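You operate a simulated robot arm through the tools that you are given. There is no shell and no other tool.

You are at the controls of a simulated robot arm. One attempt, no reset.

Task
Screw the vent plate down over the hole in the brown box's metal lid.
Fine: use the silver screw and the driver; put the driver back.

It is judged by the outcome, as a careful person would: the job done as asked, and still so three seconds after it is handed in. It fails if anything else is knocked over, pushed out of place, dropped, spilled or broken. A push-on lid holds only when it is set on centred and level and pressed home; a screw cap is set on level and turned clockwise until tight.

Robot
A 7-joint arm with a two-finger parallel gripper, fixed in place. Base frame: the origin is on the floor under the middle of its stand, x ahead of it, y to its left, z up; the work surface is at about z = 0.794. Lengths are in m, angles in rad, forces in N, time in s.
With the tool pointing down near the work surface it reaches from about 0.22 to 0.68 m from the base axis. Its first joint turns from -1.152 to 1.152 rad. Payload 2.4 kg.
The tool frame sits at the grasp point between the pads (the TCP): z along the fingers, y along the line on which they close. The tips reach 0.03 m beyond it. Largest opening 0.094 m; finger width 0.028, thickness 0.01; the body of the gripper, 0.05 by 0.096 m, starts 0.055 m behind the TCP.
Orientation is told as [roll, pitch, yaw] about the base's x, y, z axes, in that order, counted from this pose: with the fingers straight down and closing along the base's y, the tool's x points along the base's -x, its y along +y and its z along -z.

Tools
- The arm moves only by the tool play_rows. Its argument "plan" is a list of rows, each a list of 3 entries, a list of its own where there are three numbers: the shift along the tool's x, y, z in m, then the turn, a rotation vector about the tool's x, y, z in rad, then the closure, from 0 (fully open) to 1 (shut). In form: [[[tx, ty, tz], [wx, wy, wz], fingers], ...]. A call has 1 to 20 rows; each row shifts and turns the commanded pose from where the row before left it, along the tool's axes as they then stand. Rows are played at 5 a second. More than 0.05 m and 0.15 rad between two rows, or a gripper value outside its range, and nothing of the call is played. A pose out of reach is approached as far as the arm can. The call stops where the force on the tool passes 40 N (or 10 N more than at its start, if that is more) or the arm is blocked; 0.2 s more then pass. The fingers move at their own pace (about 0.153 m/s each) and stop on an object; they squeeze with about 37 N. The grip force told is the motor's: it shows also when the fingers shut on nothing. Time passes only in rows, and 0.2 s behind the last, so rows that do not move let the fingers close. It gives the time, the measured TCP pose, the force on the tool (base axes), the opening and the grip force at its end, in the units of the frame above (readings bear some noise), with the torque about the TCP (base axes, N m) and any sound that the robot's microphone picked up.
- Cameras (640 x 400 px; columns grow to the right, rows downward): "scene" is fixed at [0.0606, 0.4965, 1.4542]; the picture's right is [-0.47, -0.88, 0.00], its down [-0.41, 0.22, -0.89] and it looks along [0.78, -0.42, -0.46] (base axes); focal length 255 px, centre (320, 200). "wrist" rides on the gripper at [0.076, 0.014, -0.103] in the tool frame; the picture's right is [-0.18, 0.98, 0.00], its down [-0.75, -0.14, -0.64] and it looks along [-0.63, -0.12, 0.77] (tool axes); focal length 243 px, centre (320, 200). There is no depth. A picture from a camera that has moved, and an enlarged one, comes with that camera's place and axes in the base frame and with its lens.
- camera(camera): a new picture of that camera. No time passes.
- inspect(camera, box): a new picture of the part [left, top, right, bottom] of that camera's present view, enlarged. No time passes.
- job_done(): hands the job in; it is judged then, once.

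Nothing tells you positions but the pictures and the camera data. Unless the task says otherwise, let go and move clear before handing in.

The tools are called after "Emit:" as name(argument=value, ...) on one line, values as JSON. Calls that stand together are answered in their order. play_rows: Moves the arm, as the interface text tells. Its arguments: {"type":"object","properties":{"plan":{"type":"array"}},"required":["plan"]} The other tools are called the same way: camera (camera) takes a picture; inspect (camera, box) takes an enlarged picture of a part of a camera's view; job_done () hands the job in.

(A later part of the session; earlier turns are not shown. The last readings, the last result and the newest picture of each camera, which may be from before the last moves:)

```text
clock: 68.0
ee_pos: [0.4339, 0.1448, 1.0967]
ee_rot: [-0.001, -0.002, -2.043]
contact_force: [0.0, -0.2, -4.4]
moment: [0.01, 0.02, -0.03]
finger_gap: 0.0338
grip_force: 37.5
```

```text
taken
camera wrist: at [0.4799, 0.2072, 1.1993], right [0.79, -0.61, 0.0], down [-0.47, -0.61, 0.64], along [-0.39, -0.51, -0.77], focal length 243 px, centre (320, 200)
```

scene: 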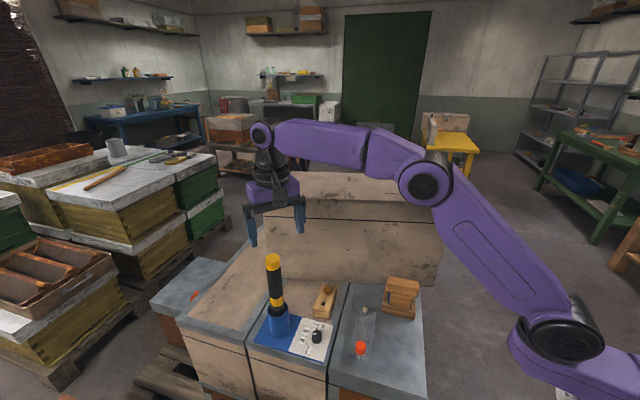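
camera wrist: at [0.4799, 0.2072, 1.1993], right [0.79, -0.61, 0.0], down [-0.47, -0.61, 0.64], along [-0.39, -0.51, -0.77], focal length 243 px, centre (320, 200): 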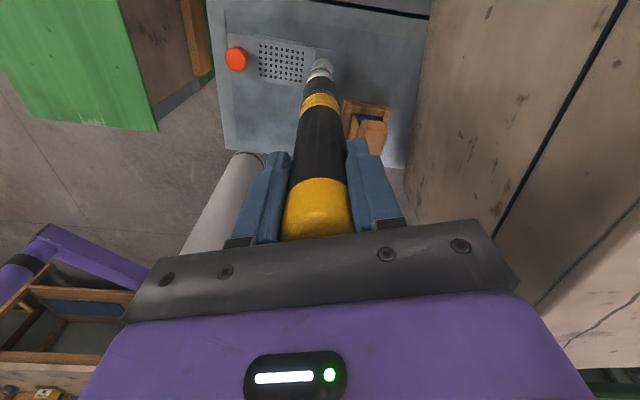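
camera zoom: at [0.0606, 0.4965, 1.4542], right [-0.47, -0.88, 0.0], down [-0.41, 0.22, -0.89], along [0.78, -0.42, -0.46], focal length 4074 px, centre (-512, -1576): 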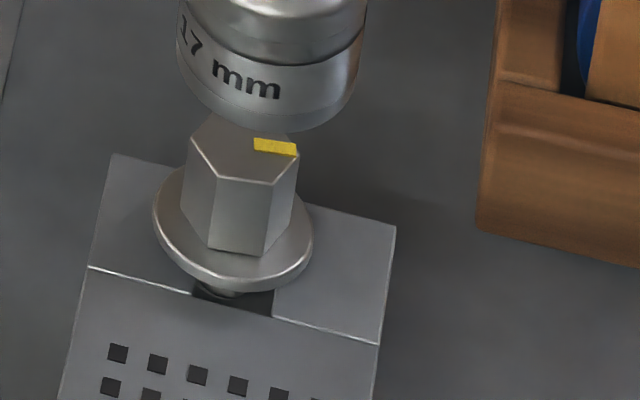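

The screw did turn with the socket but was never in the thread, and now leans; the driver also tilted in my grip. I'll return the driver to its holder, start the screw by hand, then come back. First I rise and unwind the wrist.

Emit:
play_rows(plan=[[[0, 0, -0.02], [0, 0, 0], 1], [[0, 0, -0.015], [0, 0, 0], 1], [[0, 0, 0], [0, 0, -0.146], 1], [[0, 0, 0], [0, 0, -0.146], 1], [[0, 0, 0], [0, 0, -0.146], 1], [[0, 0, 0], [0, 0, -0.146], 1], [[0, 0, 0], [0, 0, -0.146], 1], [[0, 0, 0], [0, 0, -0.146], 1], [[0, 0, 0], [0, 0, -0.146], 1], [[0, 0, 0], [0, 0, -0.146], 1], [[0, 0, 0], [0, 0, -0.146], 1], [[0, 0, 0], [0, 0, -0.146], 1], [[0, 0, 0], [0, 0, -0.146], 1], [[0, 0, 0], [0, 0, -0.146], 1], [[0, 0, 0], [0, 0, -0.146], 1], [[0, 0, 0], [0, 0, -0.145], 1], [[0, 0, 0], [0, 0, 0], 1]])

Emit:
camera(camera="wrist")

Emit:
inspect(camera="scene", box=[330, 190, 430, 330])

Emit:
inspect(camera="scene", box=[360, 300, 380, 322])

```text
clock: 71.6
ee_pos: [0.4335, 0.144, 1.1316]
ee_rot: [0.0, 0.0, 0.005]
contact_force: [0.4, 0.1, -4.0]
moment: [-0.01, 0.01, -0.01]
finger_gap: 0.0335
grip_force: 36.5
```

```text
taken
camera wrist: at [0.3565, 0.1595, 1.2346], right [0.18, 0.98, 0.0], down [0.75, -0.14, 0.64], along [0.63, -0.12, -0.77], focal length 243 px, centre (320, 200)
```

wrist: 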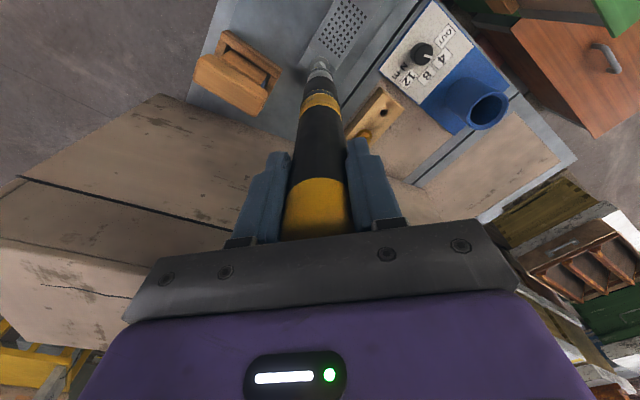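

```text
2.86 times, centred on (380, 260) of scene
camera zoom: at [0.0606, 0.4965, 1.4542], right [-0.47, -0.88, 0.0], down [-0.41, 0.22, -0.89], along [0.78, -0.42, -0.46], focal length 727 px, centre (149, 29)
```

zoom: 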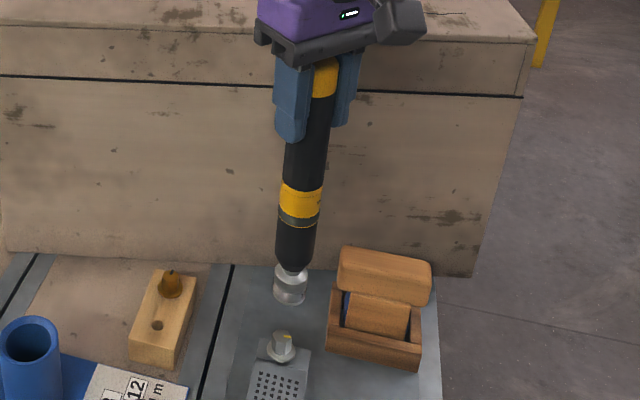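

```text
16.00 times, centred on (370, 311) of scene
camera zoom: at [0.0606, 0.4965, 1.4542], right [-0.47, -0.88, 0.0], down [-0.41, 0.22, -0.89], along [0.78, -0.42, -0.46], focal length 4074 px, centre (-480, -1576)
```

zoom: 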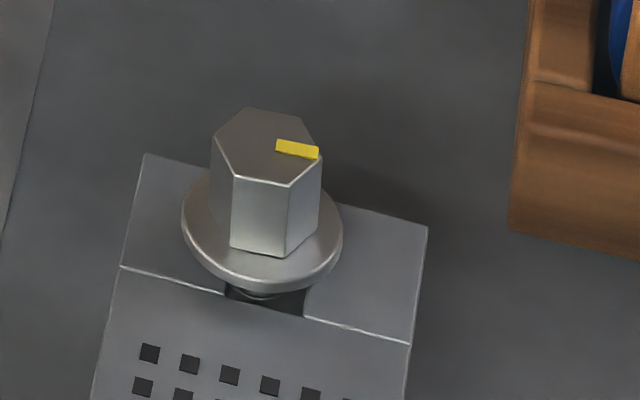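

The driver leans slightly in the grip, so before docking I'll measure the socket's offset from the wrist camera.

Emit:
inspect(camera="wrist", box=[295, 40, 350, 110])

Emit:
inspect(camera="scene", box=[350, 200, 400, 310])

```text
5.71 times, centred on (322, 75) of wrist
camera zoom: at [0.3565, 0.1595, 1.2346], right [0.18, 0.98, 0.0], down [0.75, -0.14, 0.64], along [0.63, -0.12, -0.77], focal length 1386 px, centre (306, 914)
```

zoom: 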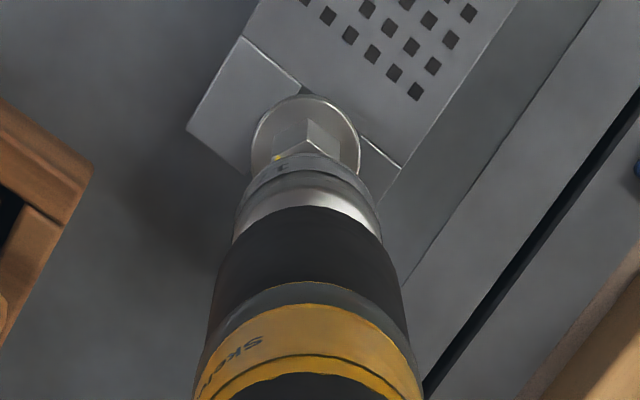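

```text
3.64 times, centred on (375, 255) of scene
camera zoom: at [0.0606, 0.4965, 1.4542], right [-0.47, -0.88, 0.0], down [-0.41, 0.22, -0.89], along [0.78, -0.42, -0.46], focal length 926 px, centre (120, 0)
```

zoom: 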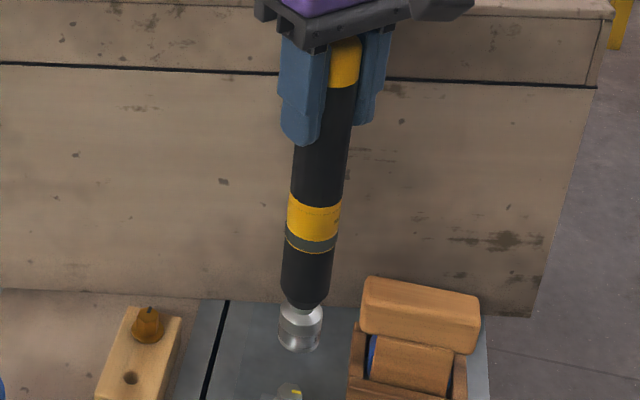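

The tip is offset about 3 mm toward −x and 2 mm toward +y. I'll carry the driver back above its holder, allowing for that.

Emit:
play_rows(plan=[[[-0.006, 0.015, 0], [0, 0, 0], 1], [[-0.0115, 0.029, 0], [0, 0, 0], 1], [[-0.0118, 0.03, 0], [0, 0, 0], 1], [[-0.0118, 0.03, 0], [0, 0, 0], 1], [[-0.0118, 0.03, 0], [0, 0, 0], 1], [[-0.0118, 0.03, 0], [0, 0, 0], 1], [[-0.0118, 0.03, 0.002], [0, 0, 0], 1], [[-0.0095, 0.024, 0.002], [0, 0, 0], 1], [[-0.005, 0.0115, 0], [0, 0, 0], 1], [[0, 0, 0], [0, 0, 0], 1]])

Emit:
inspect(camera="scene", box=[262, 270, 302, 330])

Emit:
inspect(camera="wrist", box=[290, 30, 350, 110])

```text
clock: 73.8
ee_pos: [0.5233, 0.3736, 1.1268]
ee_rot: [0.0, 0.001, 0.002]
contact_force: [-0.1, 0.3, -4.5]
moment: [-0.01, 0.0, -0.01]
finger_gap: 0.0339
grip_force: 37.2
```

```text
6.67 times, centred on (282, 300) of scene
camera zoom: at [0.0606, 0.4966, 1.4542], right [-0.47, -0.88, 0.0], down [-0.41, 0.22, -0.89], along [0.78, -0.42, -0.46], focal length 1697 px, centre (573, -467)
```

zoom: 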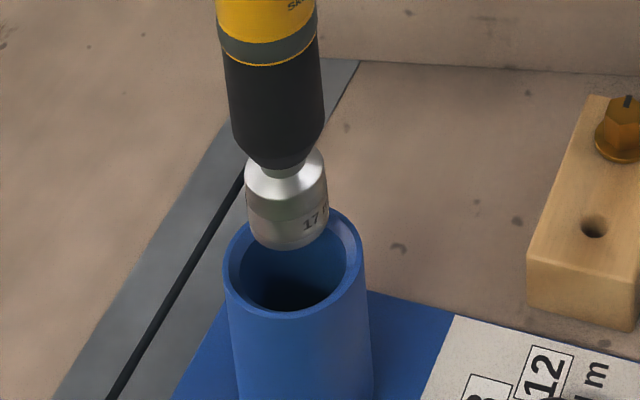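

```text
5.00 times, centred on (320, 70) of wrist
camera zoom: at [0.4461, 0.3895, 1.2302], right [0.18, 0.98, 0.0], down [0.75, -0.14, 0.64], along [0.63, -0.12, -0.77], focal length 1213 px, centre (320, 850)
```

zoom: 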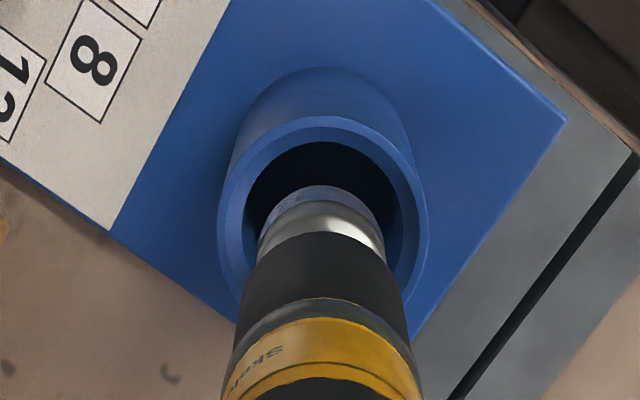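

The socket is centred over the holder mouth. I'll lower it in, watching forces.

Emit:
play_rows(plan=[[[0, 0.0005, 0.015], [0, 0, 0], 1], [[0, 0, 0.015], [0, 0, 0], 1], [[0, 0, 0.015], [0, 0, 0], 1], [[0, 0, 0.015], [0, 0, 0], 1], [[0, 0, 0.015], [0, 0, 0], 1], [[0, 0, 0], [0, 0, 0], 1]])

Emit:
inspect(camera="scene", box=[250, 230, 310, 340])

```text
clock: 75.2
ee_pos: [0.5242, 0.3744, 1.0521]
ee_rot: [0.001, -0.002, 0.003]
contact_force: [0.6, 0.2, -3.5]
moment: [0.01, -0.01, -0.01]
finger_gap: 0.0338
grip_force: 36.8
```

```text
3.64 times, centred on (280, 285) of scene
camera zoom: at [0.0607, 0.4965, 1.4542], right [-0.47, -0.88, 0.0], down [-0.41, 0.22, -0.89], along [0.78, -0.42, -0.46], focal length 926 px, centre (466, -109)
```

zoom: 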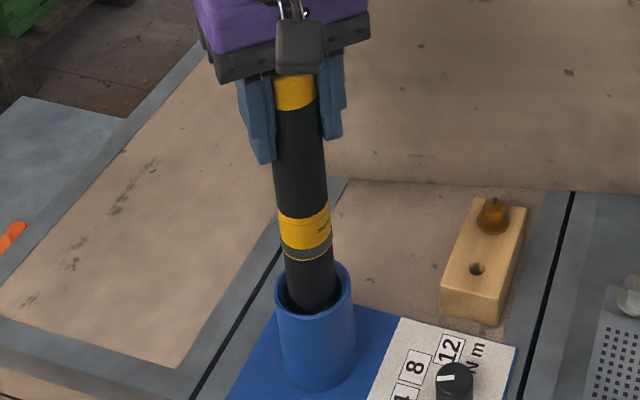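

It's entering cleanly. I'll lower the last 3 cm carefully until it touches bottom.

Emit:
play_rows(plan=[[[0, 0, 0.01], [0, 0, 0], 1], [[0, 0, 0.01], [0, 0, 0], 1], [[0, 0, 0.006], [0, 0, 0], 1], [[0, 0, 0.003], [0, 0, 0], 1], [[0, 0, 0], [0, 0, 0], 1]])

Emit:
inspect(camera="scene", box=[250, 230, 310, 340])

```text
clock: 76.4
ee_pos: [0.5252, 0.3751, 1.0237]
ee_rot: [0.0, -0.001, 0.002]
contact_force: [0.1, 0.1, -3.0]
moment: [0.01, 0.03, 0.01]
finger_gap: 0.0339
grip_force: 37.6
```

```text
3.64 times, centred on (280, 285) of scene
camera zoom: at [0.0607, 0.4965, 1.4542], right [-0.47, -0.88, 0.0], down [-0.41, 0.22, -0.89], along [0.78, -0.42, -0.46], focal length 926 px, centre (466, -109)
```

zoom: 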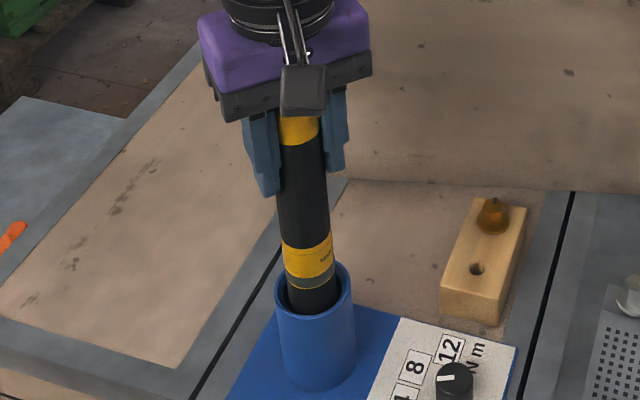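

It's nearly seated. I'll lower in 1 mm steps until the weight is taken.

Emit:
play_rows(plan=[[[0, 0, 0.0015], [0, 0, 0], 1], [[0, 0, 0.0015], [0, 0, 0], 1], [[0, 0, 0], [0, 0, 0], 1]])

```text
clock: 77.2
ee_pos: [0.5239, 0.3748, 1.0192]
ee_rot: [0.0, -0.002, 0.002]
contact_force: [-1.5, 0.3, -1.4]
moment: [-0.05, 0.03, -0.02]
finger_gap: 0.0336
grip_force: 37.1
```

The weight is being taken by the holder. I'll lower a touch more, open gently and rise.

Emit:
play_rows(plan=[[[0, 0, 0.001], [0, 0, 0], 1], [[0, 0, 0], [0, 0, 0], 0.6], [[0, 0, 0], [0, 0, 0], 0.5], [[0, 0, 0], [0, 0, 0], 0.3], [[0, 0, 0], [0, 0, 0], 0], [[0, 0, -0.03], [0, 0, 0], 0], [[0, 0, -0.04], [0, 0, 0], 0], [[0, 0, -0.04], [0, 0, 0], 0], [[0, 0, 0], [0, 0, 0], 0]])

Emit:
inspect(camera="scene", box=[250, 230, 390, 350])

Emit:
inspect(camera="scene", box=[360, 300, 380, 322])

```text
clock: 79.2
ee_pos: [0.5242, 0.3735, 1.1295]
ee_rot: [0.001, 0.001, 0.002]
contact_force: [-0.8, 0.5, 0.0]
moment: [-0.01, -0.03, 0.03]
finger_gap: 0.094
grip_force: 0.1
```

```text
3.33 times, centred on (320, 290) of scene
camera zoom: at [0.0606, 0.4965, 1.4542], right [-0.47, -0.88, 0.0], down [-0.41, 0.22, -0.89], along [0.78, -0.42, -0.46], focal length 849 px, centre (320, -100)
```

zoom: 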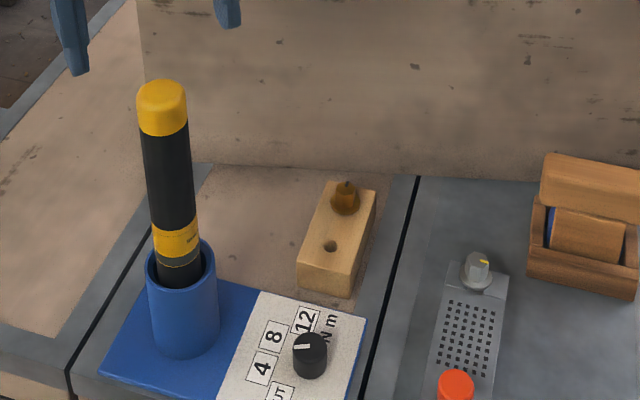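

```text
16.00 times, centred on (370, 311) of scene
camera zoom: at [0.0606, 0.4965, 1.4542], right [-0.47, -0.88, 0.0], down [-0.41, 0.22, -0.89], along [0.78, -0.42, -0.46], focal length 4074 px, centre (-480, -1576)
```

zoom: 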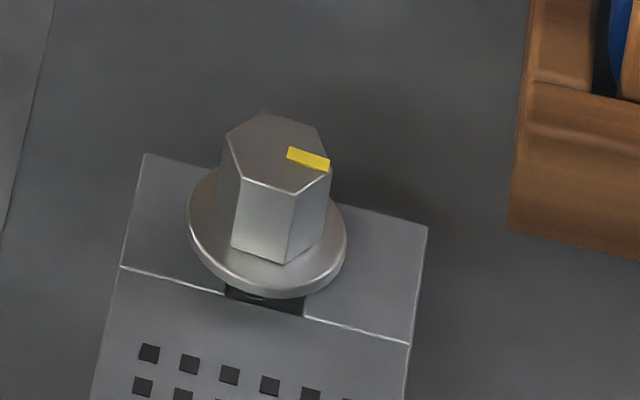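

The driver is back in its holder upright. The screw is still slowly settling, flange a few mm above the fork. I'll go above the screw with the wrist turned to match its hex flats (yaw about 0.8) and take a close look.

Emit:
play_rows(plan=[[[0.0129, -0.0325, 0], [0, 0, 0], 0], [[0.0129, -0.0325, 0], [0, 0, 0], 0.2], [[0.0129, -0.0325, 0], [0, 0, 0], 0.4], [[0.0129, -0.0325, 0], [0, 0, 0], 0.45], [[0.0129, -0.0325, 0], [0, 0, 0], 0.45], [[0.0129, -0.0325, 0], [0, 0, 0], 0.45], [[0.0129, -0.0325, 0], [0, 0, 0], 0.45], [[0, 0, 0], [0, 0, -0.1333], 0.45], [[0, 0, 0], [0, 0, -0.1333], 0.45], [[0, 0, 0], [0, 0, -0.1333], 0.45], [[0, 0, 0], [0, 0, -0.1333], 0.45], [[0, 0, 0], [0, 0, -0.1333], 0.45], [[0, 0, 0], [0, 0, -0.1333], 0.45], [[0, 0, 0.04], [0, 0, 0], 0.45], [[0, 0, 0.04], [0, 0, 0], 0.45], [[0, 0, 0.03], [0, 0, 0], 0.45], [[0, 0, 0], [0, 0, 0], 0.45]])

Emit:
camera(camera="wrist")

Emit:
inspect(camera="scene", box=[360, 300, 380, 322])

```text
clock: 82.8
ee_pos: [0.4344, 0.1476, 1.0185]
ee_rot: [0.0, 0.0, 0.802]
contact_force: [0.0, -0.4, 0.3]
moment: [0.01, -0.01, -0.03]
finger_gap: 0.0515
grip_force: 0.0
```

```text
taken
camera wrist: at [0.3697, 0.1034, 1.1213], right [-0.58, 0.82, 0.0], down [0.62, 0.44, 0.64], along [0.52, 0.37, -0.77], focal length 243 px, centre (320, 200)
```

wrist: 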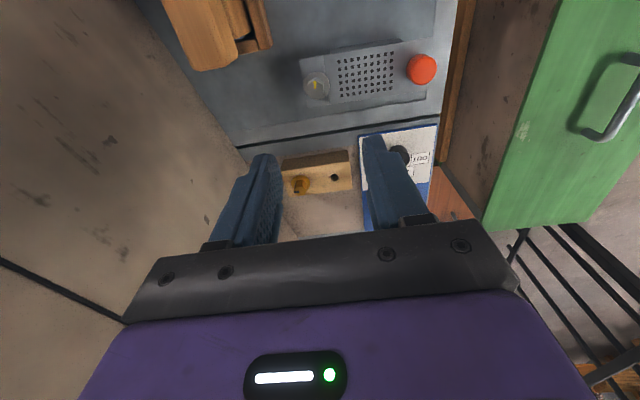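

```text
16.00 times, centred on (370, 311) of scene
camera zoom: at [0.0606, 0.4965, 1.4542], right [-0.47, -0.88, 0.0], down [-0.41, 0.22, -0.89], along [0.78, -0.42, -0.46], focal length 4074 px, centre (-480, -1576)
```

zoom: 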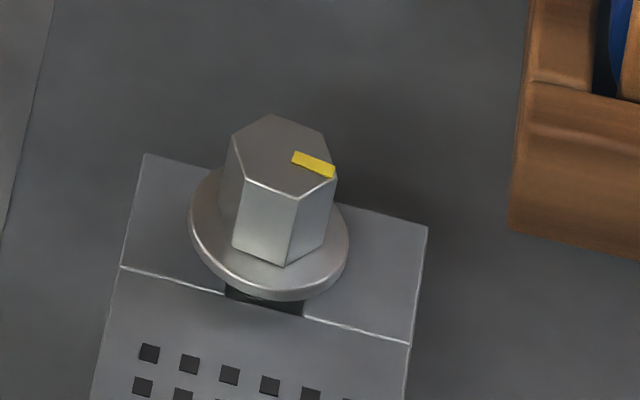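

The screw leans a little to the other side now and keeps settling. I'll zoom the wrist view to get the hex orientation, its position and the slot.

Emit:
inspect(camera="wrist", box=[290, 55, 350, 115])

Emit:
inspect(camera="wrist", box=[305, 72, 330, 100])

```text
6.67 times, centred on (320, 85) of wrist
camera zoom: at [0.3697, 0.1034, 1.1213], right [-0.58, 0.82, 0.0], down [0.62, 0.44, 0.64], along [0.52, 0.37, -0.77], focal length 1618 px, centre (320, 967)
```

zoom: 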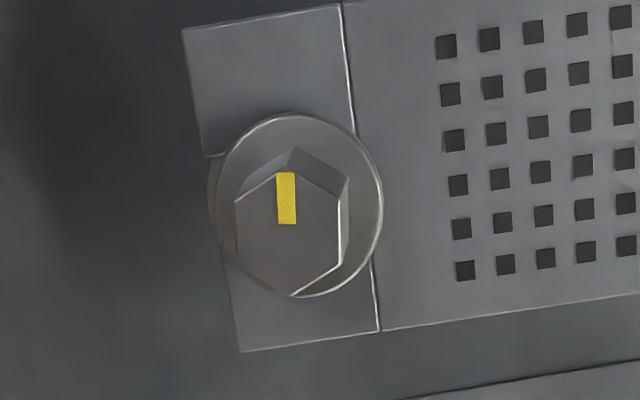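

```text
14.29 times, centred on (318, 86) of wrist
camera zoom: at [0.3697, 0.1034, 1.1213], right [-0.58, 0.82, 0.0], down [0.62, 0.44, 0.64], along [0.52, 0.37, -0.77], focal length 3466 px, centre (356, 1829)
```

zoom: 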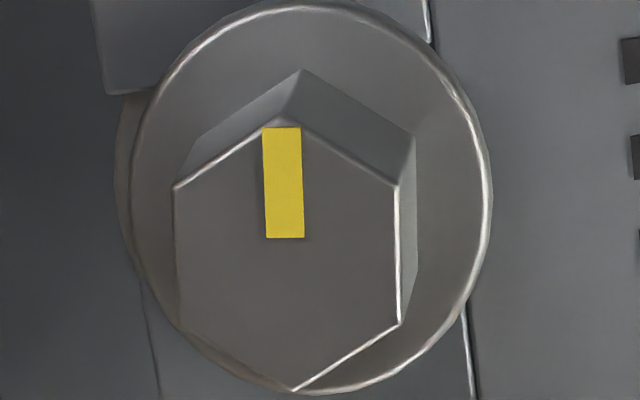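

The hex needs the wrist turned about 10° further, and the hole axis is about 2 mm away toward −y. I'll align on the hole axis, descend around the head, and close to stand the screw upright.

Emit:
play_rows(plan=[[[0, 0, 0], [0, 0, 0.086], 0.45], [[0, 0, 0], [0, 0, 0.086], 0.45], [[0.0011, -0.002, 0], [0, 0, 0], 0.45], [[0, 0, 0.04], [0, 0, 0], 0.45], [[0, 0, 0.04], [0, 0, 0], 0.45], [[0, 0, 0.035], [0, 0, 0], 0.45], [[0, 0, 0.02], [0, 0, 0], 0.45], [[0, 0, 0], [0, 0, 0], 0.45]])

Emit:
camera(camera="wrist")

Emit:
inspect(camera="scene", box=[355, 290, 395, 325])

```text
clock: 84.6
ee_pos: [0.4339, 0.1445, 0.8834]
ee_rot: [0.001, -0.001, 0.631]
contact_force: [-0.4, 0.3, -0.4]
moment: [-0.01, -0.01, 0.0]
finger_gap: 0.0518
grip_force: 0.1
```

```text
taken
camera wrist: at [0.3639, 0.1127, 0.9865], right [-0.43, 0.9, 0.0], down [0.69, 0.33, 0.64], along [0.58, 0.28, -0.77], focal length 243 px, centre (320, 200)
```

wrist: 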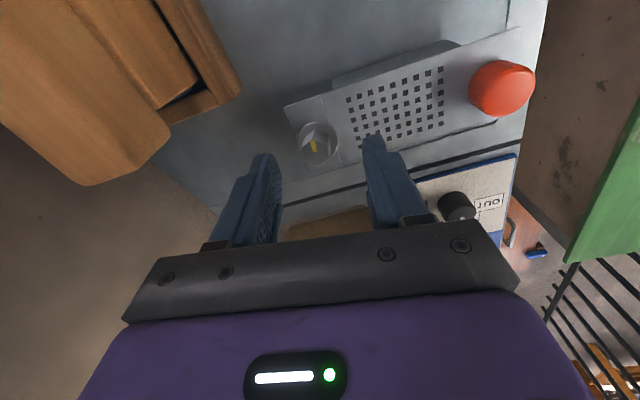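

```text
11.43 times, centred on (375, 308) of scene
camera zoom: at [0.0606, 0.4965, 1.4542], right [-0.47, -0.88, 0.0], down [-0.41, 0.22, -0.89], along [0.78, -0.42, -0.46], focal length 2910 px, centre (-309, -1029)
```

zoom: 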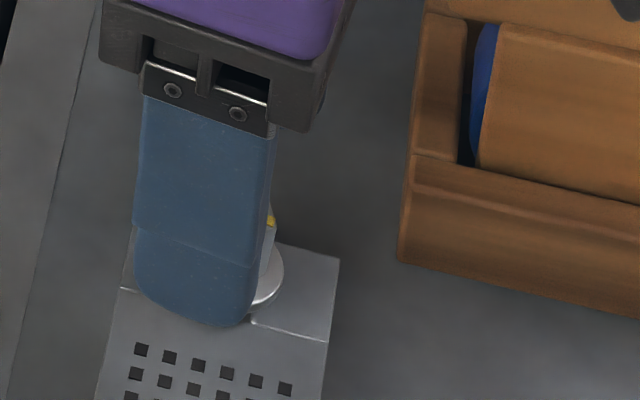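

I'll zoom in here to check alignment and see the flange height relative to the fork.

Emit:
inspect(camera="wrist", box=[280, 90, 370, 180])

Emit:
inspect(camera="wrist", box=[295, 115, 345, 165])

```text
4.44 times, centred on (325, 135) of wrist
camera zoom: at [0.3639, 0.1127, 0.9865], right [-0.43, 0.9, 0.0], down [0.69, 0.33, 0.64], along [0.58, 0.28, -0.77], focal length 1078 px, centre (298, 489)
```

zoom: 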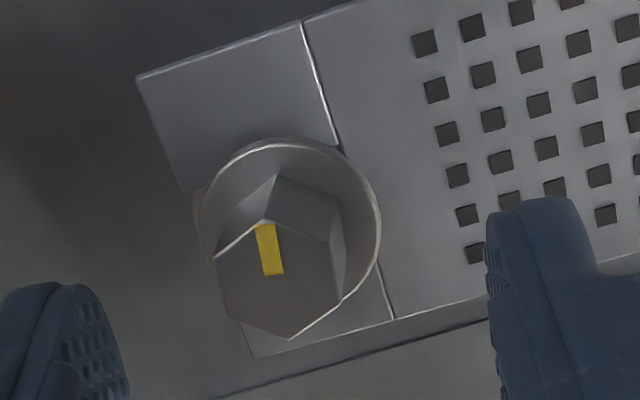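

```text
8.00 times, centred on (320, 140) of wrist
camera zoom: at [0.3639, 0.1127, 0.9865], right [-0.43, 0.9, 0.0], down [0.69, 0.33, 0.64], along [0.58, 0.28, -0.77], focal length 1941 px, centre (320, 680)
```

zoom: 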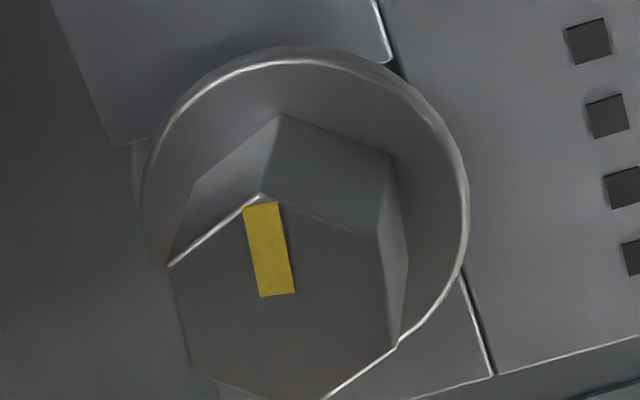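

The flats are aligned; the head is 2.8 mm along +x and 2.3 mm along −y of the tool. I'll centre on the head, go down to the flange and grip.

Emit:
play_rows(plan=[[[0.0026, -0.0022, 0], [0, 0, 0], 0.45], [[0, 0, 0.008], [0, 0, 0], 0.45], [[0, 0, 0.007], [0, 0, 0], 0.45], [[0, 0, 0], [0, 0, 0], 0.6], [[0, 0, 0], [0, 0, 0], 0.7], [[0, 0, 0], [0, 0, 0], 0.78], [[0, 0, 0], [0, 0, 0], 0.85], [[0, 0, 0], [0, 0, 0], 1.0], [[0, 0, 0], [0, 0, 0], 1.0]])

Emit:
inspect(camera="wrist", box=[270, 90, 380, 200])

Emit:
inspect(camera="scene", box=[355, 290, 395, 325])

```text
clock: 86.6
ee_pos: [0.4338, 0.1425, 0.8685]
ee_rot: [-0.002, 0.0, 0.631]
contact_force: [-2.1, 1.4, 1.0]
moment: [0.13, 0.15, 0.01]
finger_gap: 0.0158
grip_force: 36.7
```

```text
3.64 times, centred on (325, 145) of wrist
camera zoom: at [0.3627, 0.1093, 0.9722], right [-0.43, 0.9, 0.0], down [0.69, 0.33, 0.64], along [0.58, 0.28, -0.77], focal length 882 px, centre (302, 400)
```

zoom: 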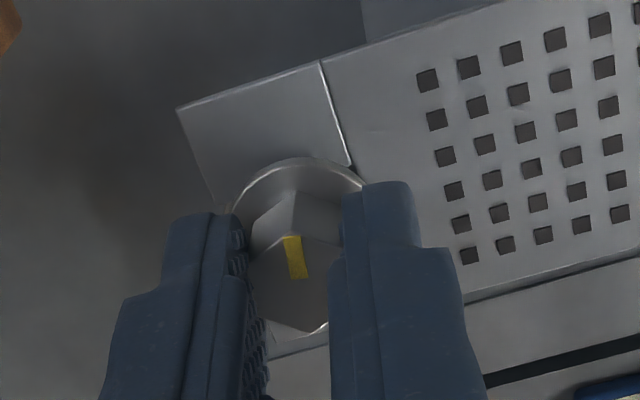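

```text
11.43 times, centred on (375, 308) of scene
camera zoom: at [0.0605, 0.4965, 1.4542], right [-0.47, -0.88, 0.0], down [-0.41, 0.22, -0.89], along [0.78, -0.42, -0.46], focal length 2910 px, centre (-309, -1029)
```

zoom: 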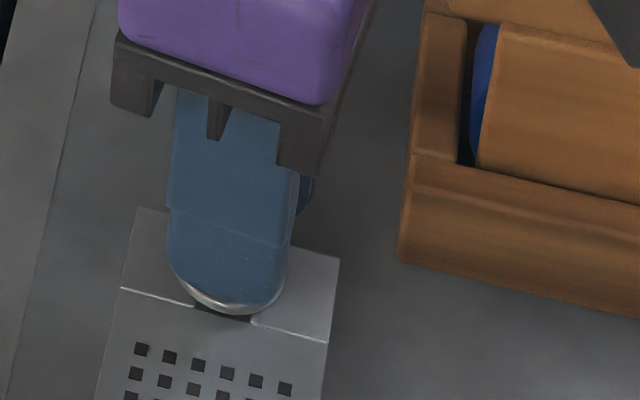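

The head is gripped. I'll shift back onto the hole axis and check that the side forces vanish.

Emit:
play_rows(plan=[[[-0.0009, 0.0007, 0], [0, 0, 0], 1], [[-0.0009, 0.0006, 0], [0, 0, 0], 1], [[-0.0009, 0.0006, 0], [0, 0, 0], 1], [[0, 0, 0], [0, 0, 0], 1]])

Emit:
inspect(camera="wrist", box=[270, 90, 380, 200])

Emit:
inspect(camera="scene", box=[355, 290, 395, 325])

```text
clock: 87.6
ee_pos: [0.433, 0.1443, 0.8692]
ee_rot: [0.001, 0.004, 0.629]
contact_force: [-6.7, -9.0, 2.2]
moment: [-0.55, 0.47, -0.02]
finger_gap: 0.0155
grip_force: 36.7
```

```text
3.64 times, centred on (325, 145) of wrist
camera zoom: at [0.3631, 0.1114, 0.9722], right [-0.43, 0.9, 0.0], down [0.69, 0.33, 0.64], along [0.58, 0.27, -0.77], focal length 882 px, centre (302, 400)
```

zoom: 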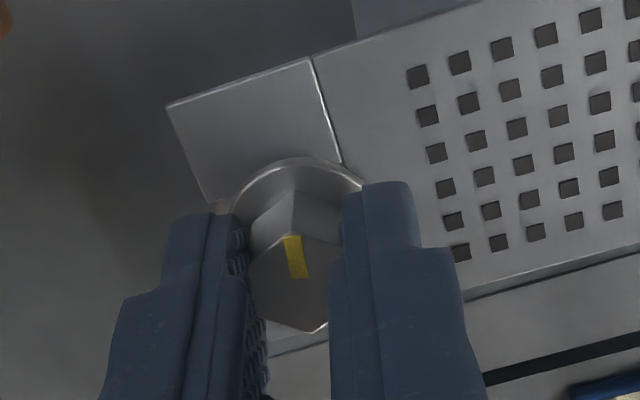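

```text
11.43 times, centred on (375, 308) of scene
camera zoom: at [0.0604, 0.4963, 1.4543], right [-0.47, -0.88, 0.0], down [-0.41, 0.22, -0.89], along [0.78, -0.42, -0.46], focal length 2910 px, centre (-309, -1029)
```

zoom: 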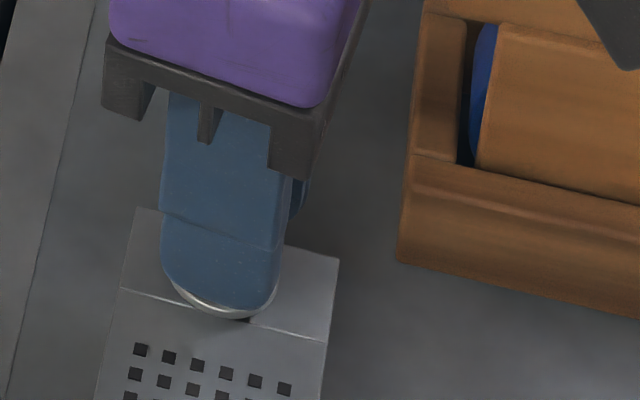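

Moving toward my estimated axis loads the screw sideways by 11 N, so it's cocked in the hole. I'll go back to the neutral spot and lift the screw out to restart cleanly.

Emit:
play_rows(plan=[[[0.0009, -0.0006, 0], [0, 0, 0], 1], [[0.0009, -0.0006, 0], [0, 0, 0], 1], [[0.0006, -0.0004, 0], [0, 0, 0], 1], [[0, 0, -0.002], [0, 0, 0], 1], [[0, 0, -0.002], [0, 0, 0], 1], [[0, 0, 0], [0, 0, 0], 1]])

```text
clock: 89.0
ee_pos: [0.4332, 0.1425, 0.8736]
ee_rot: [0.0, -0.002, 0.628]
contact_force: [-6.5, 3.8, -0.6]
moment: [0.23, 0.44, 0.01]
finger_gap: 0.0158
grip_force: 37.0
```

It lifts freely with no thread resistance. I'll lift it fully out and look at it.

Emit:
play_rows(plan=[[[0, 0, -0.004], [0, 0, 0], 1], [[0, 0, -0.006], [0, 0, 0], 1], [[0, 0, -0.01], [0, 0, 0], 1], [[0, 0, -0.015], [0, 0, 0], 1], [[0, 0, -0.02], [0, 0, 0], 1], [[0, 0, -0.02], [0, 0, 0], 1], [[0, 0, 0], [0, 0, 0], 1]])

Emit:
inspect(camera="scene", box=[350, 270, 395, 325])

Emit:
inspect(camera="scene", box=[360, 300, 380, 322])

Emit:
inspect(camera="wrist", box=[270, 60, 380, 170])

```text
clock: 90.6
ee_pos: [0.4321, 0.1423, 0.9478]
ee_rot: [0.0, 0.0, 0.63]
contact_force: [-0.1, -0.6, 0.4]
moment: [0.0, 0.0, -0.03]
finger_gap: 0.0154
grip_force: 37.2
```

```text
7.27 times, centred on (372, 298) of scene
camera zoom: at [0.0606, 0.4965, 1.4542], right [-0.47, -0.88, 0.0], down [-0.41, 0.22, -0.89], along [0.78, -0.42, -0.46], focal length 1852 px, centre (-62, -509)
```

zoom: 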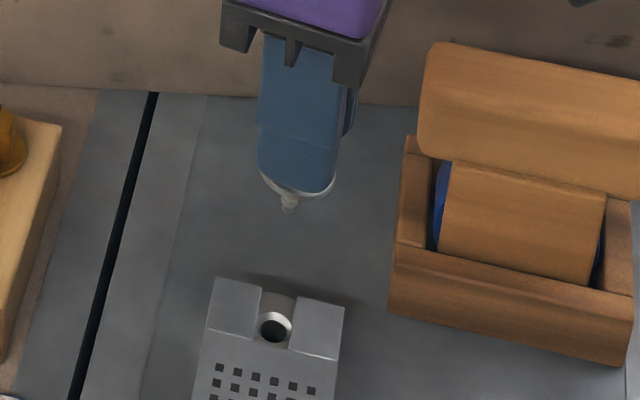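

```text
16.00 times, centred on (370, 311) of scene
camera zoom: at [0.0606, 0.4965, 1.4542], right [-0.47, -0.88, 0.0], down [-0.41, 0.22, -0.89], along [0.78, -0.42, -0.46], focal length 4074 px, centre (-480, -1576)
```

zoom: 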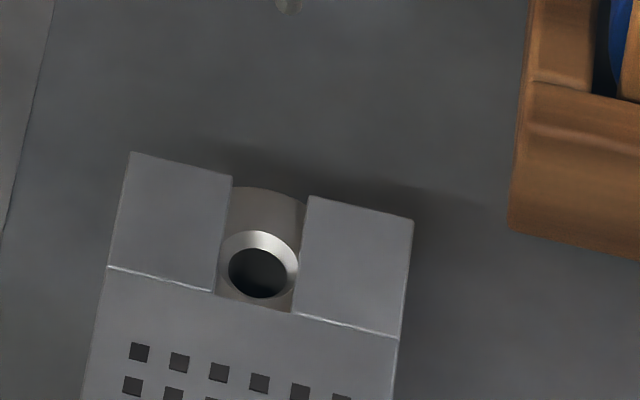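

```text
3.64 times, centred on (325, 115) of wrist
camera zoom: at [0.3624, 0.1101, 1.0519], right [-0.43, 0.9, 0.0], down [0.69, 0.33, 0.64], along [0.58, 0.28, -0.77], focal length 882 px, centre (302, 509)
```

zoom: 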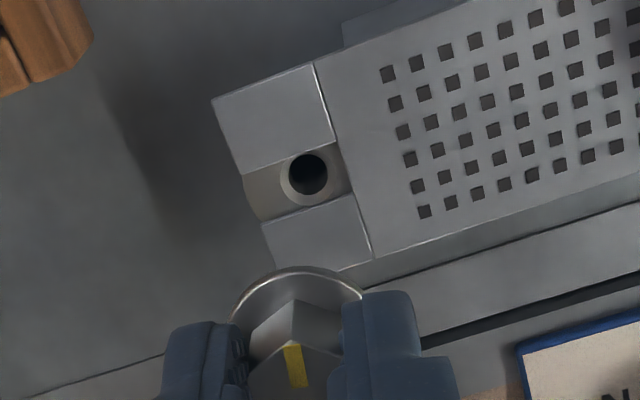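

Now the hole is visible and the screw hangs free. I'll zoom on both to compare the shank with the hole.

Emit:
inspect(camera="scene", box=[366, 309, 376, 318])

Emit:
inspect(camera="wrist", box=[310, 96, 334, 116])

Emit:
inspect(camera="scene", box=[364, 288, 380, 302])

```text
16.00 times, centred on (371, 314) of scene
camera zoom: at [0.0606, 0.4965, 1.4542], right [-0.47, -0.88, 0.0], down [-0.41, 0.22, -0.89], along [0.78, -0.42, -0.46], focal length 4074 px, centre (-496, -1616)
```

zoom: 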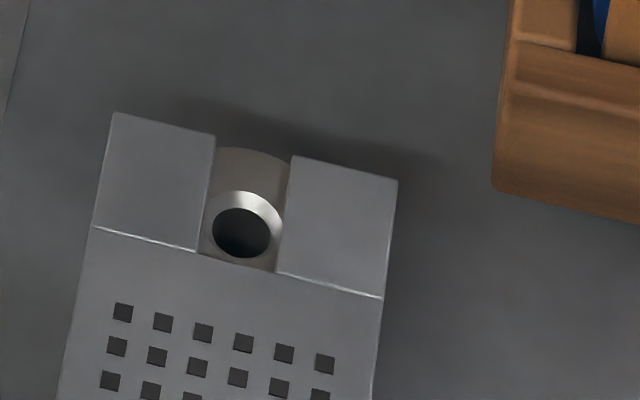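

```text
16.00 times, centred on (322, 106) of wrist
camera zoom: at [0.3624, 0.1101, 1.0519], right [-0.43, 0.9, 0.0], down [0.69, 0.33, 0.64], along [0.58, 0.28, -0.77], focal length 3882 px, centre (288, 1704)
```

zoom: 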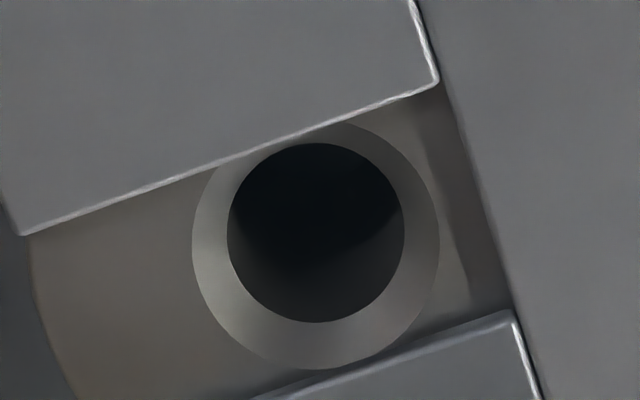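

```text
16.00 times, centred on (372, 295) of scene
camera zoom: at [0.0606, 0.4965, 1.4542], right [-0.47, -0.88, 0.0], down [-0.41, 0.22, -0.89], along [0.78, -0.42, -0.46], focal length 4074 px, centre (-512, -1320)
```

zoom: 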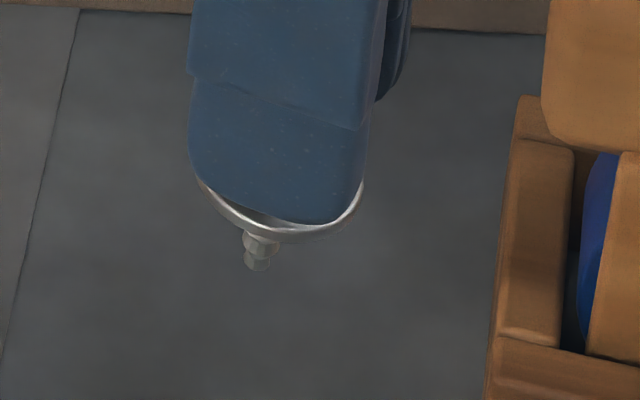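

The visible shank is thinner than the hole, but its upper part is hidden by the flange. I'll raise it, turn it and tilt the tip toward the scene camera to see the thread.

Emit:
play_rows(plan=[[[0, 0, -0.04], [0, 0, 0], 1], [[0, 0, -0.04], [0, 0, 0], 1], [[0, 0, 0], [0, 0, 0.14], 1], [[0, 0, 0], [0, 0, 0.14], 1], [[0, 0, 0], [0, 0, 0.14], 1], [[0, 0, 0], [0, 0, 0.14], 1], [[0, 0, 0], [0, 0, 0.14], 1], [[0, 0, 0], [0, 0, 0.14], 1], [[0, 0, 0], [0, 0, 0.14], 1], [[0, 0, 0], [0, 0, 0.14], 1], [[0, 0, 0], [0, 0, 0.14], 1], [[0, 0, 0], [0, 0, 0.14], 1], [[0, 0, 0], [0, 0, 0], 1]])

Emit:
inspect(camera="scene", box=[355, 255, 395, 300])

```text
clock: 93.4
ee_pos: [0.434, 0.1416, 1.0292]
ee_rot: [0.001, -0.001, -0.771]
contact_force: [-0.1, 0.2, -0.6]
moment: [-0.01, 0.03, 0.03]
finger_gap: 0.0156
grip_force: 37.6
```

```text
8.89 times, centred on (375, 278) of scene
camera zoom: at [0.0606, 0.4965, 1.4542], right [-0.47, -0.88, 0.0], down [-0.41, 0.22, -0.89], along [0.78, -0.42, -0.46], focal length 2263 px, centre (-169, -489)
```

zoom: 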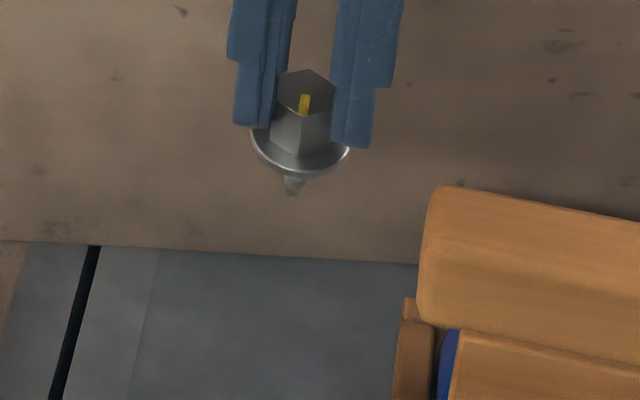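

Now I'll tilt the tool about 35° so the shank points toward the camera.

Emit:
play_rows(plan=[[[0, 0, 0], [0.0387, 0.1342, 0], 1], [[0, 0, 0], [0.0387, 0.1342, 0], 1], [[0, 0, 0], [0.0387, 0.1342, 0], 1], [[0, 0, 0], [0.0387, 0.1342, 0], 1], [[0, 0, 0], [0, 0, 0], 1]])

Emit:
inspect(camera="scene", box=[355, 265, 395, 310])

Emit:
inspect(camera="scene", box=[362, 276, 382, 296])

```text
clock: 94.6
ee_pos: [0.434, 0.1423, 1.0287]
ee_rot: [-0.172, 0.536, -0.816]
contact_force: [-0.4, 0.8, -0.7]
moment: [-0.02, 0.02, 0.02]
finger_gap: 0.0155
grip_force: 37.0
```

```text
8.89 times, centred on (375, 288) of scene
camera zoom: at [0.0606, 0.4965, 1.4542], right [-0.47, -0.88, 0.0], down [-0.41, 0.22, -0.89], along [0.78, -0.42, -0.46], focal length 2263 px, centre (-169, -578)
```

zoom: 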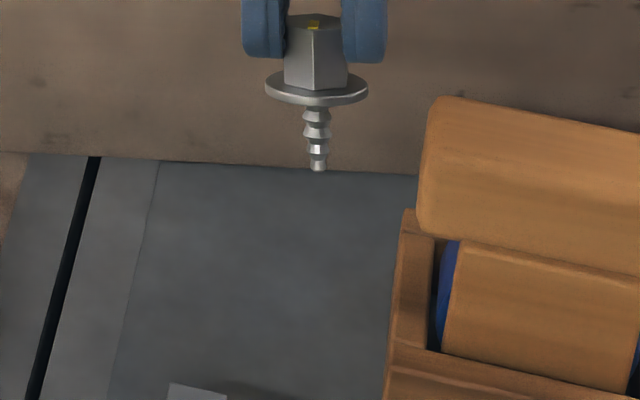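

```text
16.00 times, centred on (372, 286) of scene
camera zoom: at [0.0606, 0.4965, 1.4542], right [-0.47, -0.88, 0.0], down [-0.41, 0.22, -0.89], along [0.78, -0.42, -0.46], focal length 4074 px, centre (-512, -1176)
```

zoom: 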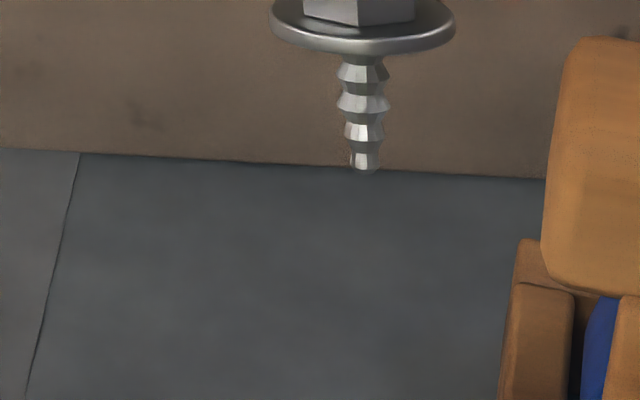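

The silver screw has a coarse, slightly tapered thread about 22 mm long. I'll straighten the tool again and turn to a positive yaw so there's a long clockwise stroke available, then re-insert carefully and start it by hand.

Emit:
play_rows(plan=[[[0, 0, 0], [-0.0387, -0.1342, 0], 1], [[0, 0, 0], [-0.0387, -0.1342, 0], 1], [[0, 0, 0], [-0.0387, -0.1342, 0], 1], [[0, 0, 0], [-0.0387, -0.1342, 0], 1], [[0, 0, 0], [0, 0, -0.139], 1], [[0, 0, 0], [0, 0, -0.139], 1], [[0, 0, 0], [0, 0, -0.139], 1], [[0, 0, 0], [0, 0, -0.139], 1], [[0, 0, 0], [0, 0, -0.139], 1], [[0, 0, 0], [0, 0, -0.139], 1], [[0, 0, 0], [0, 0, -0.139], 1], [[0, 0, 0], [0, 0, -0.139], 1], [[0, 0, 0], [0, 0, -0.139], 1], [[0, 0, 0], [0, 0, -0.139], 1], [[0, 0, 0], [0, 0, -0.139], 1], [[0, 0, 0], [0, 0, -0.139], 1], [[0, 0, 0.04], [0, 0, 0], 1], [[0, 0, 0.03], [0, 0, 0], 1], [[0, 0, 0], [0, 0, 0], 1]])

Emit:
inspect(camera="wrist", box=[270, 60, 380, 170])

Emit:
inspect(camera="scene", box=[350, 270, 395, 325])

```text
clock: 98.6
ee_pos: [0.434, 0.1426, 0.9587]
ee_rot: [0.0, 0.0, 0.895]
contact_force: [-0.1, 0.2, -0.2]
moment: [-0.01, 0.02, 0.01]
finger_gap: 0.0157
grip_force: 37.1
```

```text
3.64 times, centred on (325, 115) of wrist
camera zoom: at [0.3745, 0.0922, 1.062], right [-0.65, 0.76, 0.0], down [0.58, 0.5, 0.64], along [0.49, 0.42, -0.77], focal length 882 px, centre (302, 509)
```

zoom: 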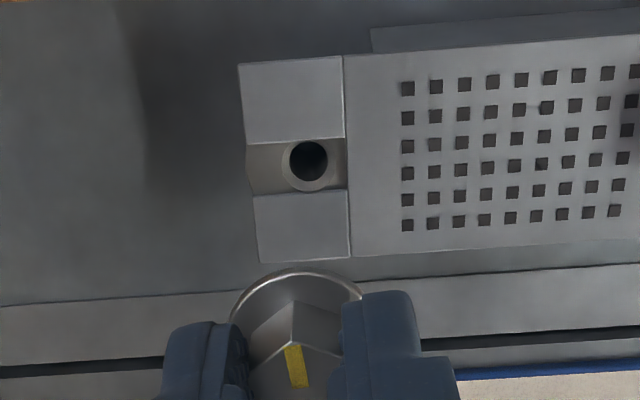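

```text
7.27 times, centred on (372, 298) of scene
camera zoom: at [0.0606, 0.4965, 1.4542], right [-0.47, -0.88, 0.0], down [-0.41, 0.22, -0.89], along [0.78, -0.42, -0.46], focal length 1852 px, centre (-62, -509)
```

zoom: 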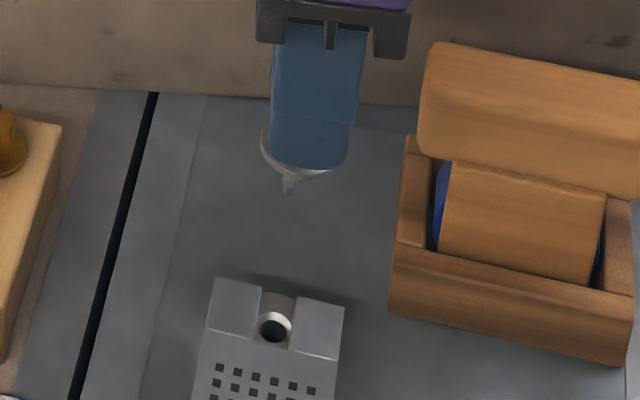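

The slot is centred over the hole again. The screw needs to go 4 mm along the tool's −x; I'll shift and lower to just above the hole.

Emit:
play_rows(plan=[[[-0.0021, 0.0002, 0.015], [0, 0, 0], 1], [[-0.0021, 0.0002, 0.02], [0, 0, 0], 1], [[0, 0, 0.02], [0, 0, 0], 1], [[0, 0, 0.014], [0, 0, 0], 1], [[0, 0, 0], [0, 0, 0], 1]])

Emit:
inspect(camera="wrist", box=[280, 80, 370, 170])

Emit:
inspect(camera="scene", box=[360, 300, 382, 322])

```text
clock: 99.8
ee_pos: [0.4361, 0.1455, 0.8896]
ee_rot: [-0.002, 0.001, 0.898]
contact_force: [-0.4, 0.5, -0.1]
moment: [0.0, -0.02, -0.01]
finger_gap: 0.0157
grip_force: 36.7
```

```text
4.44 times, centred on (325, 125) of wrist
camera zoom: at [0.377, 0.0961, 0.9925], right [-0.65, 0.76, 0.0], down [0.58, 0.5, 0.64], along [0.49, 0.42, -0.77], focal length 1078 px, centre (298, 533)
```

zoom: 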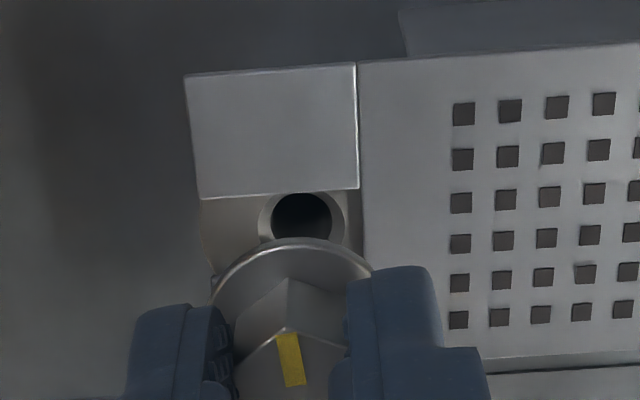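

```text
16.00 times, centred on (371, 311) of scene
camera zoom: at [0.0606, 0.4965, 1.4542], right [-0.47, -0.88, 0.0], down [-0.41, 0.22, -0.89], along [0.78, -0.42, -0.46], focal length 4074 px, centre (-496, -1576)
```

zoom: 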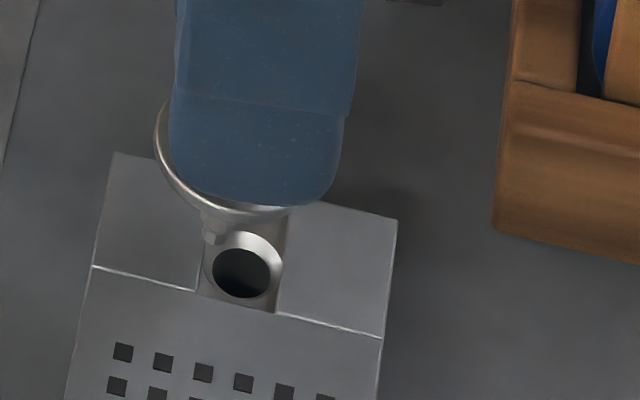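

The screw is tilted about 7° in the fingers (tip toward the tool's −x). I'll offset so its tip enters the hole, then use the hole wall and the flange contact to straighten it in the grip.

Emit:
play_rows(plan=[[[0.0025, 0, 0], [0, 0, 0], 1], [[0.0025, 0, 0], [0, 0, 0], 1], [[0, 0, 0.004], [0, 0, 0], 1], [[0, 0, 0.004], [0, 0, 0], 1], [[0, 0, 0], [0, 0, 0], 1]])

Emit:
inspect(camera="scene", box=[360, 300, 382, 322])

```text
clock: 101.0
ee_pos: [0.434, 0.1415, 0.8815]
ee_rot: [0.001, -0.001, 0.898]
contact_force: [-0.5, 0.4, 0.8]
moment: [0.0, 0.01, -0.01]
finger_gap: 0.0155
grip_force: 37.2
```

```text
16.00 times, centred on (371, 311) of scene
camera zoom: at [0.0606, 0.4965, 1.4542], right [-0.47, -0.88, 0.0], down [-0.41, 0.22, -0.89], along [0.78, -0.42, -0.46], focal length 4074 px, centre (-496, -1576)
```

zoom: 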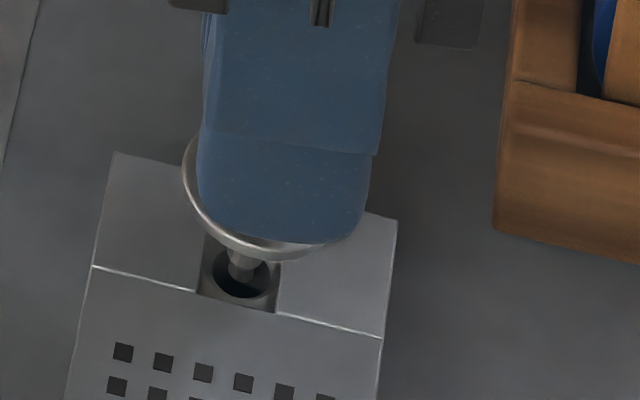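

The tip is in the hole. I'll lower while easing back toward the axis so the hole straightens the screw.

Emit:
play_rows(plan=[[[-0.0004, 0, 0.003], [0, 0, 0], 1], [[-0.001, 0, 0.003], [0, 0, 0], 1], [[-0.001, 0, 0.002], [0, 0, 0], 1], [[0, 0, 0], [0, 0, 0], 1]])

Emit:
inspect(camera="scene", box=[360, 300, 382, 322])

```text
clock: 102.0
ee_pos: [0.4328, 0.1429, 0.8732]
ee_rot: [0.004, 0.003, 0.897]
contact_force: [-3.2, -3.5, 0.2]
moment: [-0.28, 0.25, -0.01]
finger_gap: 0.0157
grip_force: 36.6
```

```text
16.00 times, centred on (371, 311) of scene
camera zoom: at [0.0605, 0.4964, 1.4543], right [-0.47, -0.88, 0.0], down [-0.41, 0.22, -0.89], along [0.78, -0.42, -0.46], focal length 4074 px, centre (-496, -1576)
```

zoom: 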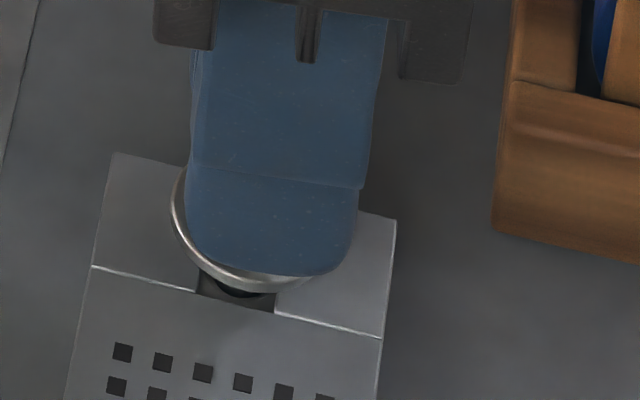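

About 5 N of side load as the screw begins to pivot upright. I'll continue the shift and lowering.

Emit:
play_rows(plan=[[[-0.001, 0, 0.001], [0, 0, 0], 1], [[-0.001, 0, 0.001], [0, 0, 0], 1], [[-0.0008, 0, 0.001], [0, 0, 0], 1], [[0, 0, 0], [0, 0, 0], 1]])

Emit:
inspect(camera="scene", box=[360, 300, 382, 322])

```text
clock: 103.0
ee_pos: [0.4335, 0.1447, 0.8685]
ee_rot: [0.003, 0.008, 0.896]
contact_force: [-10.8, -16.1, 0.8]
moment: [-0.99, 0.66, -0.01]
finger_gap: 0.0156
grip_force: 37.4
```

```text
16.00 times, centred on (371, 311) of scene
camera zoom: at [0.0603, 0.4961, 1.4544], right [-0.47, -0.88, 0.0], down [-0.41, 0.22, -0.89], along [0.78, -0.42, -0.46], focal length 4074 px, centre (-496, -1576)
```

zoom: 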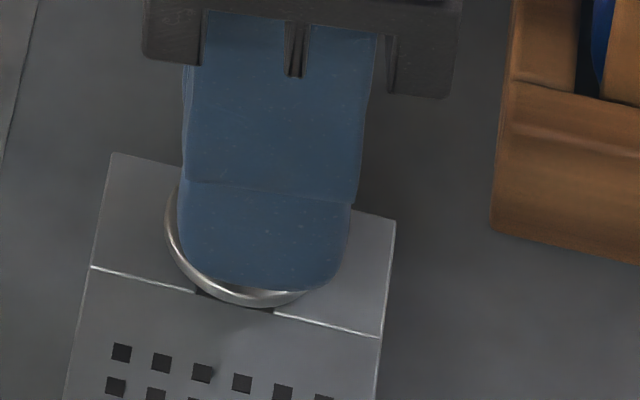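

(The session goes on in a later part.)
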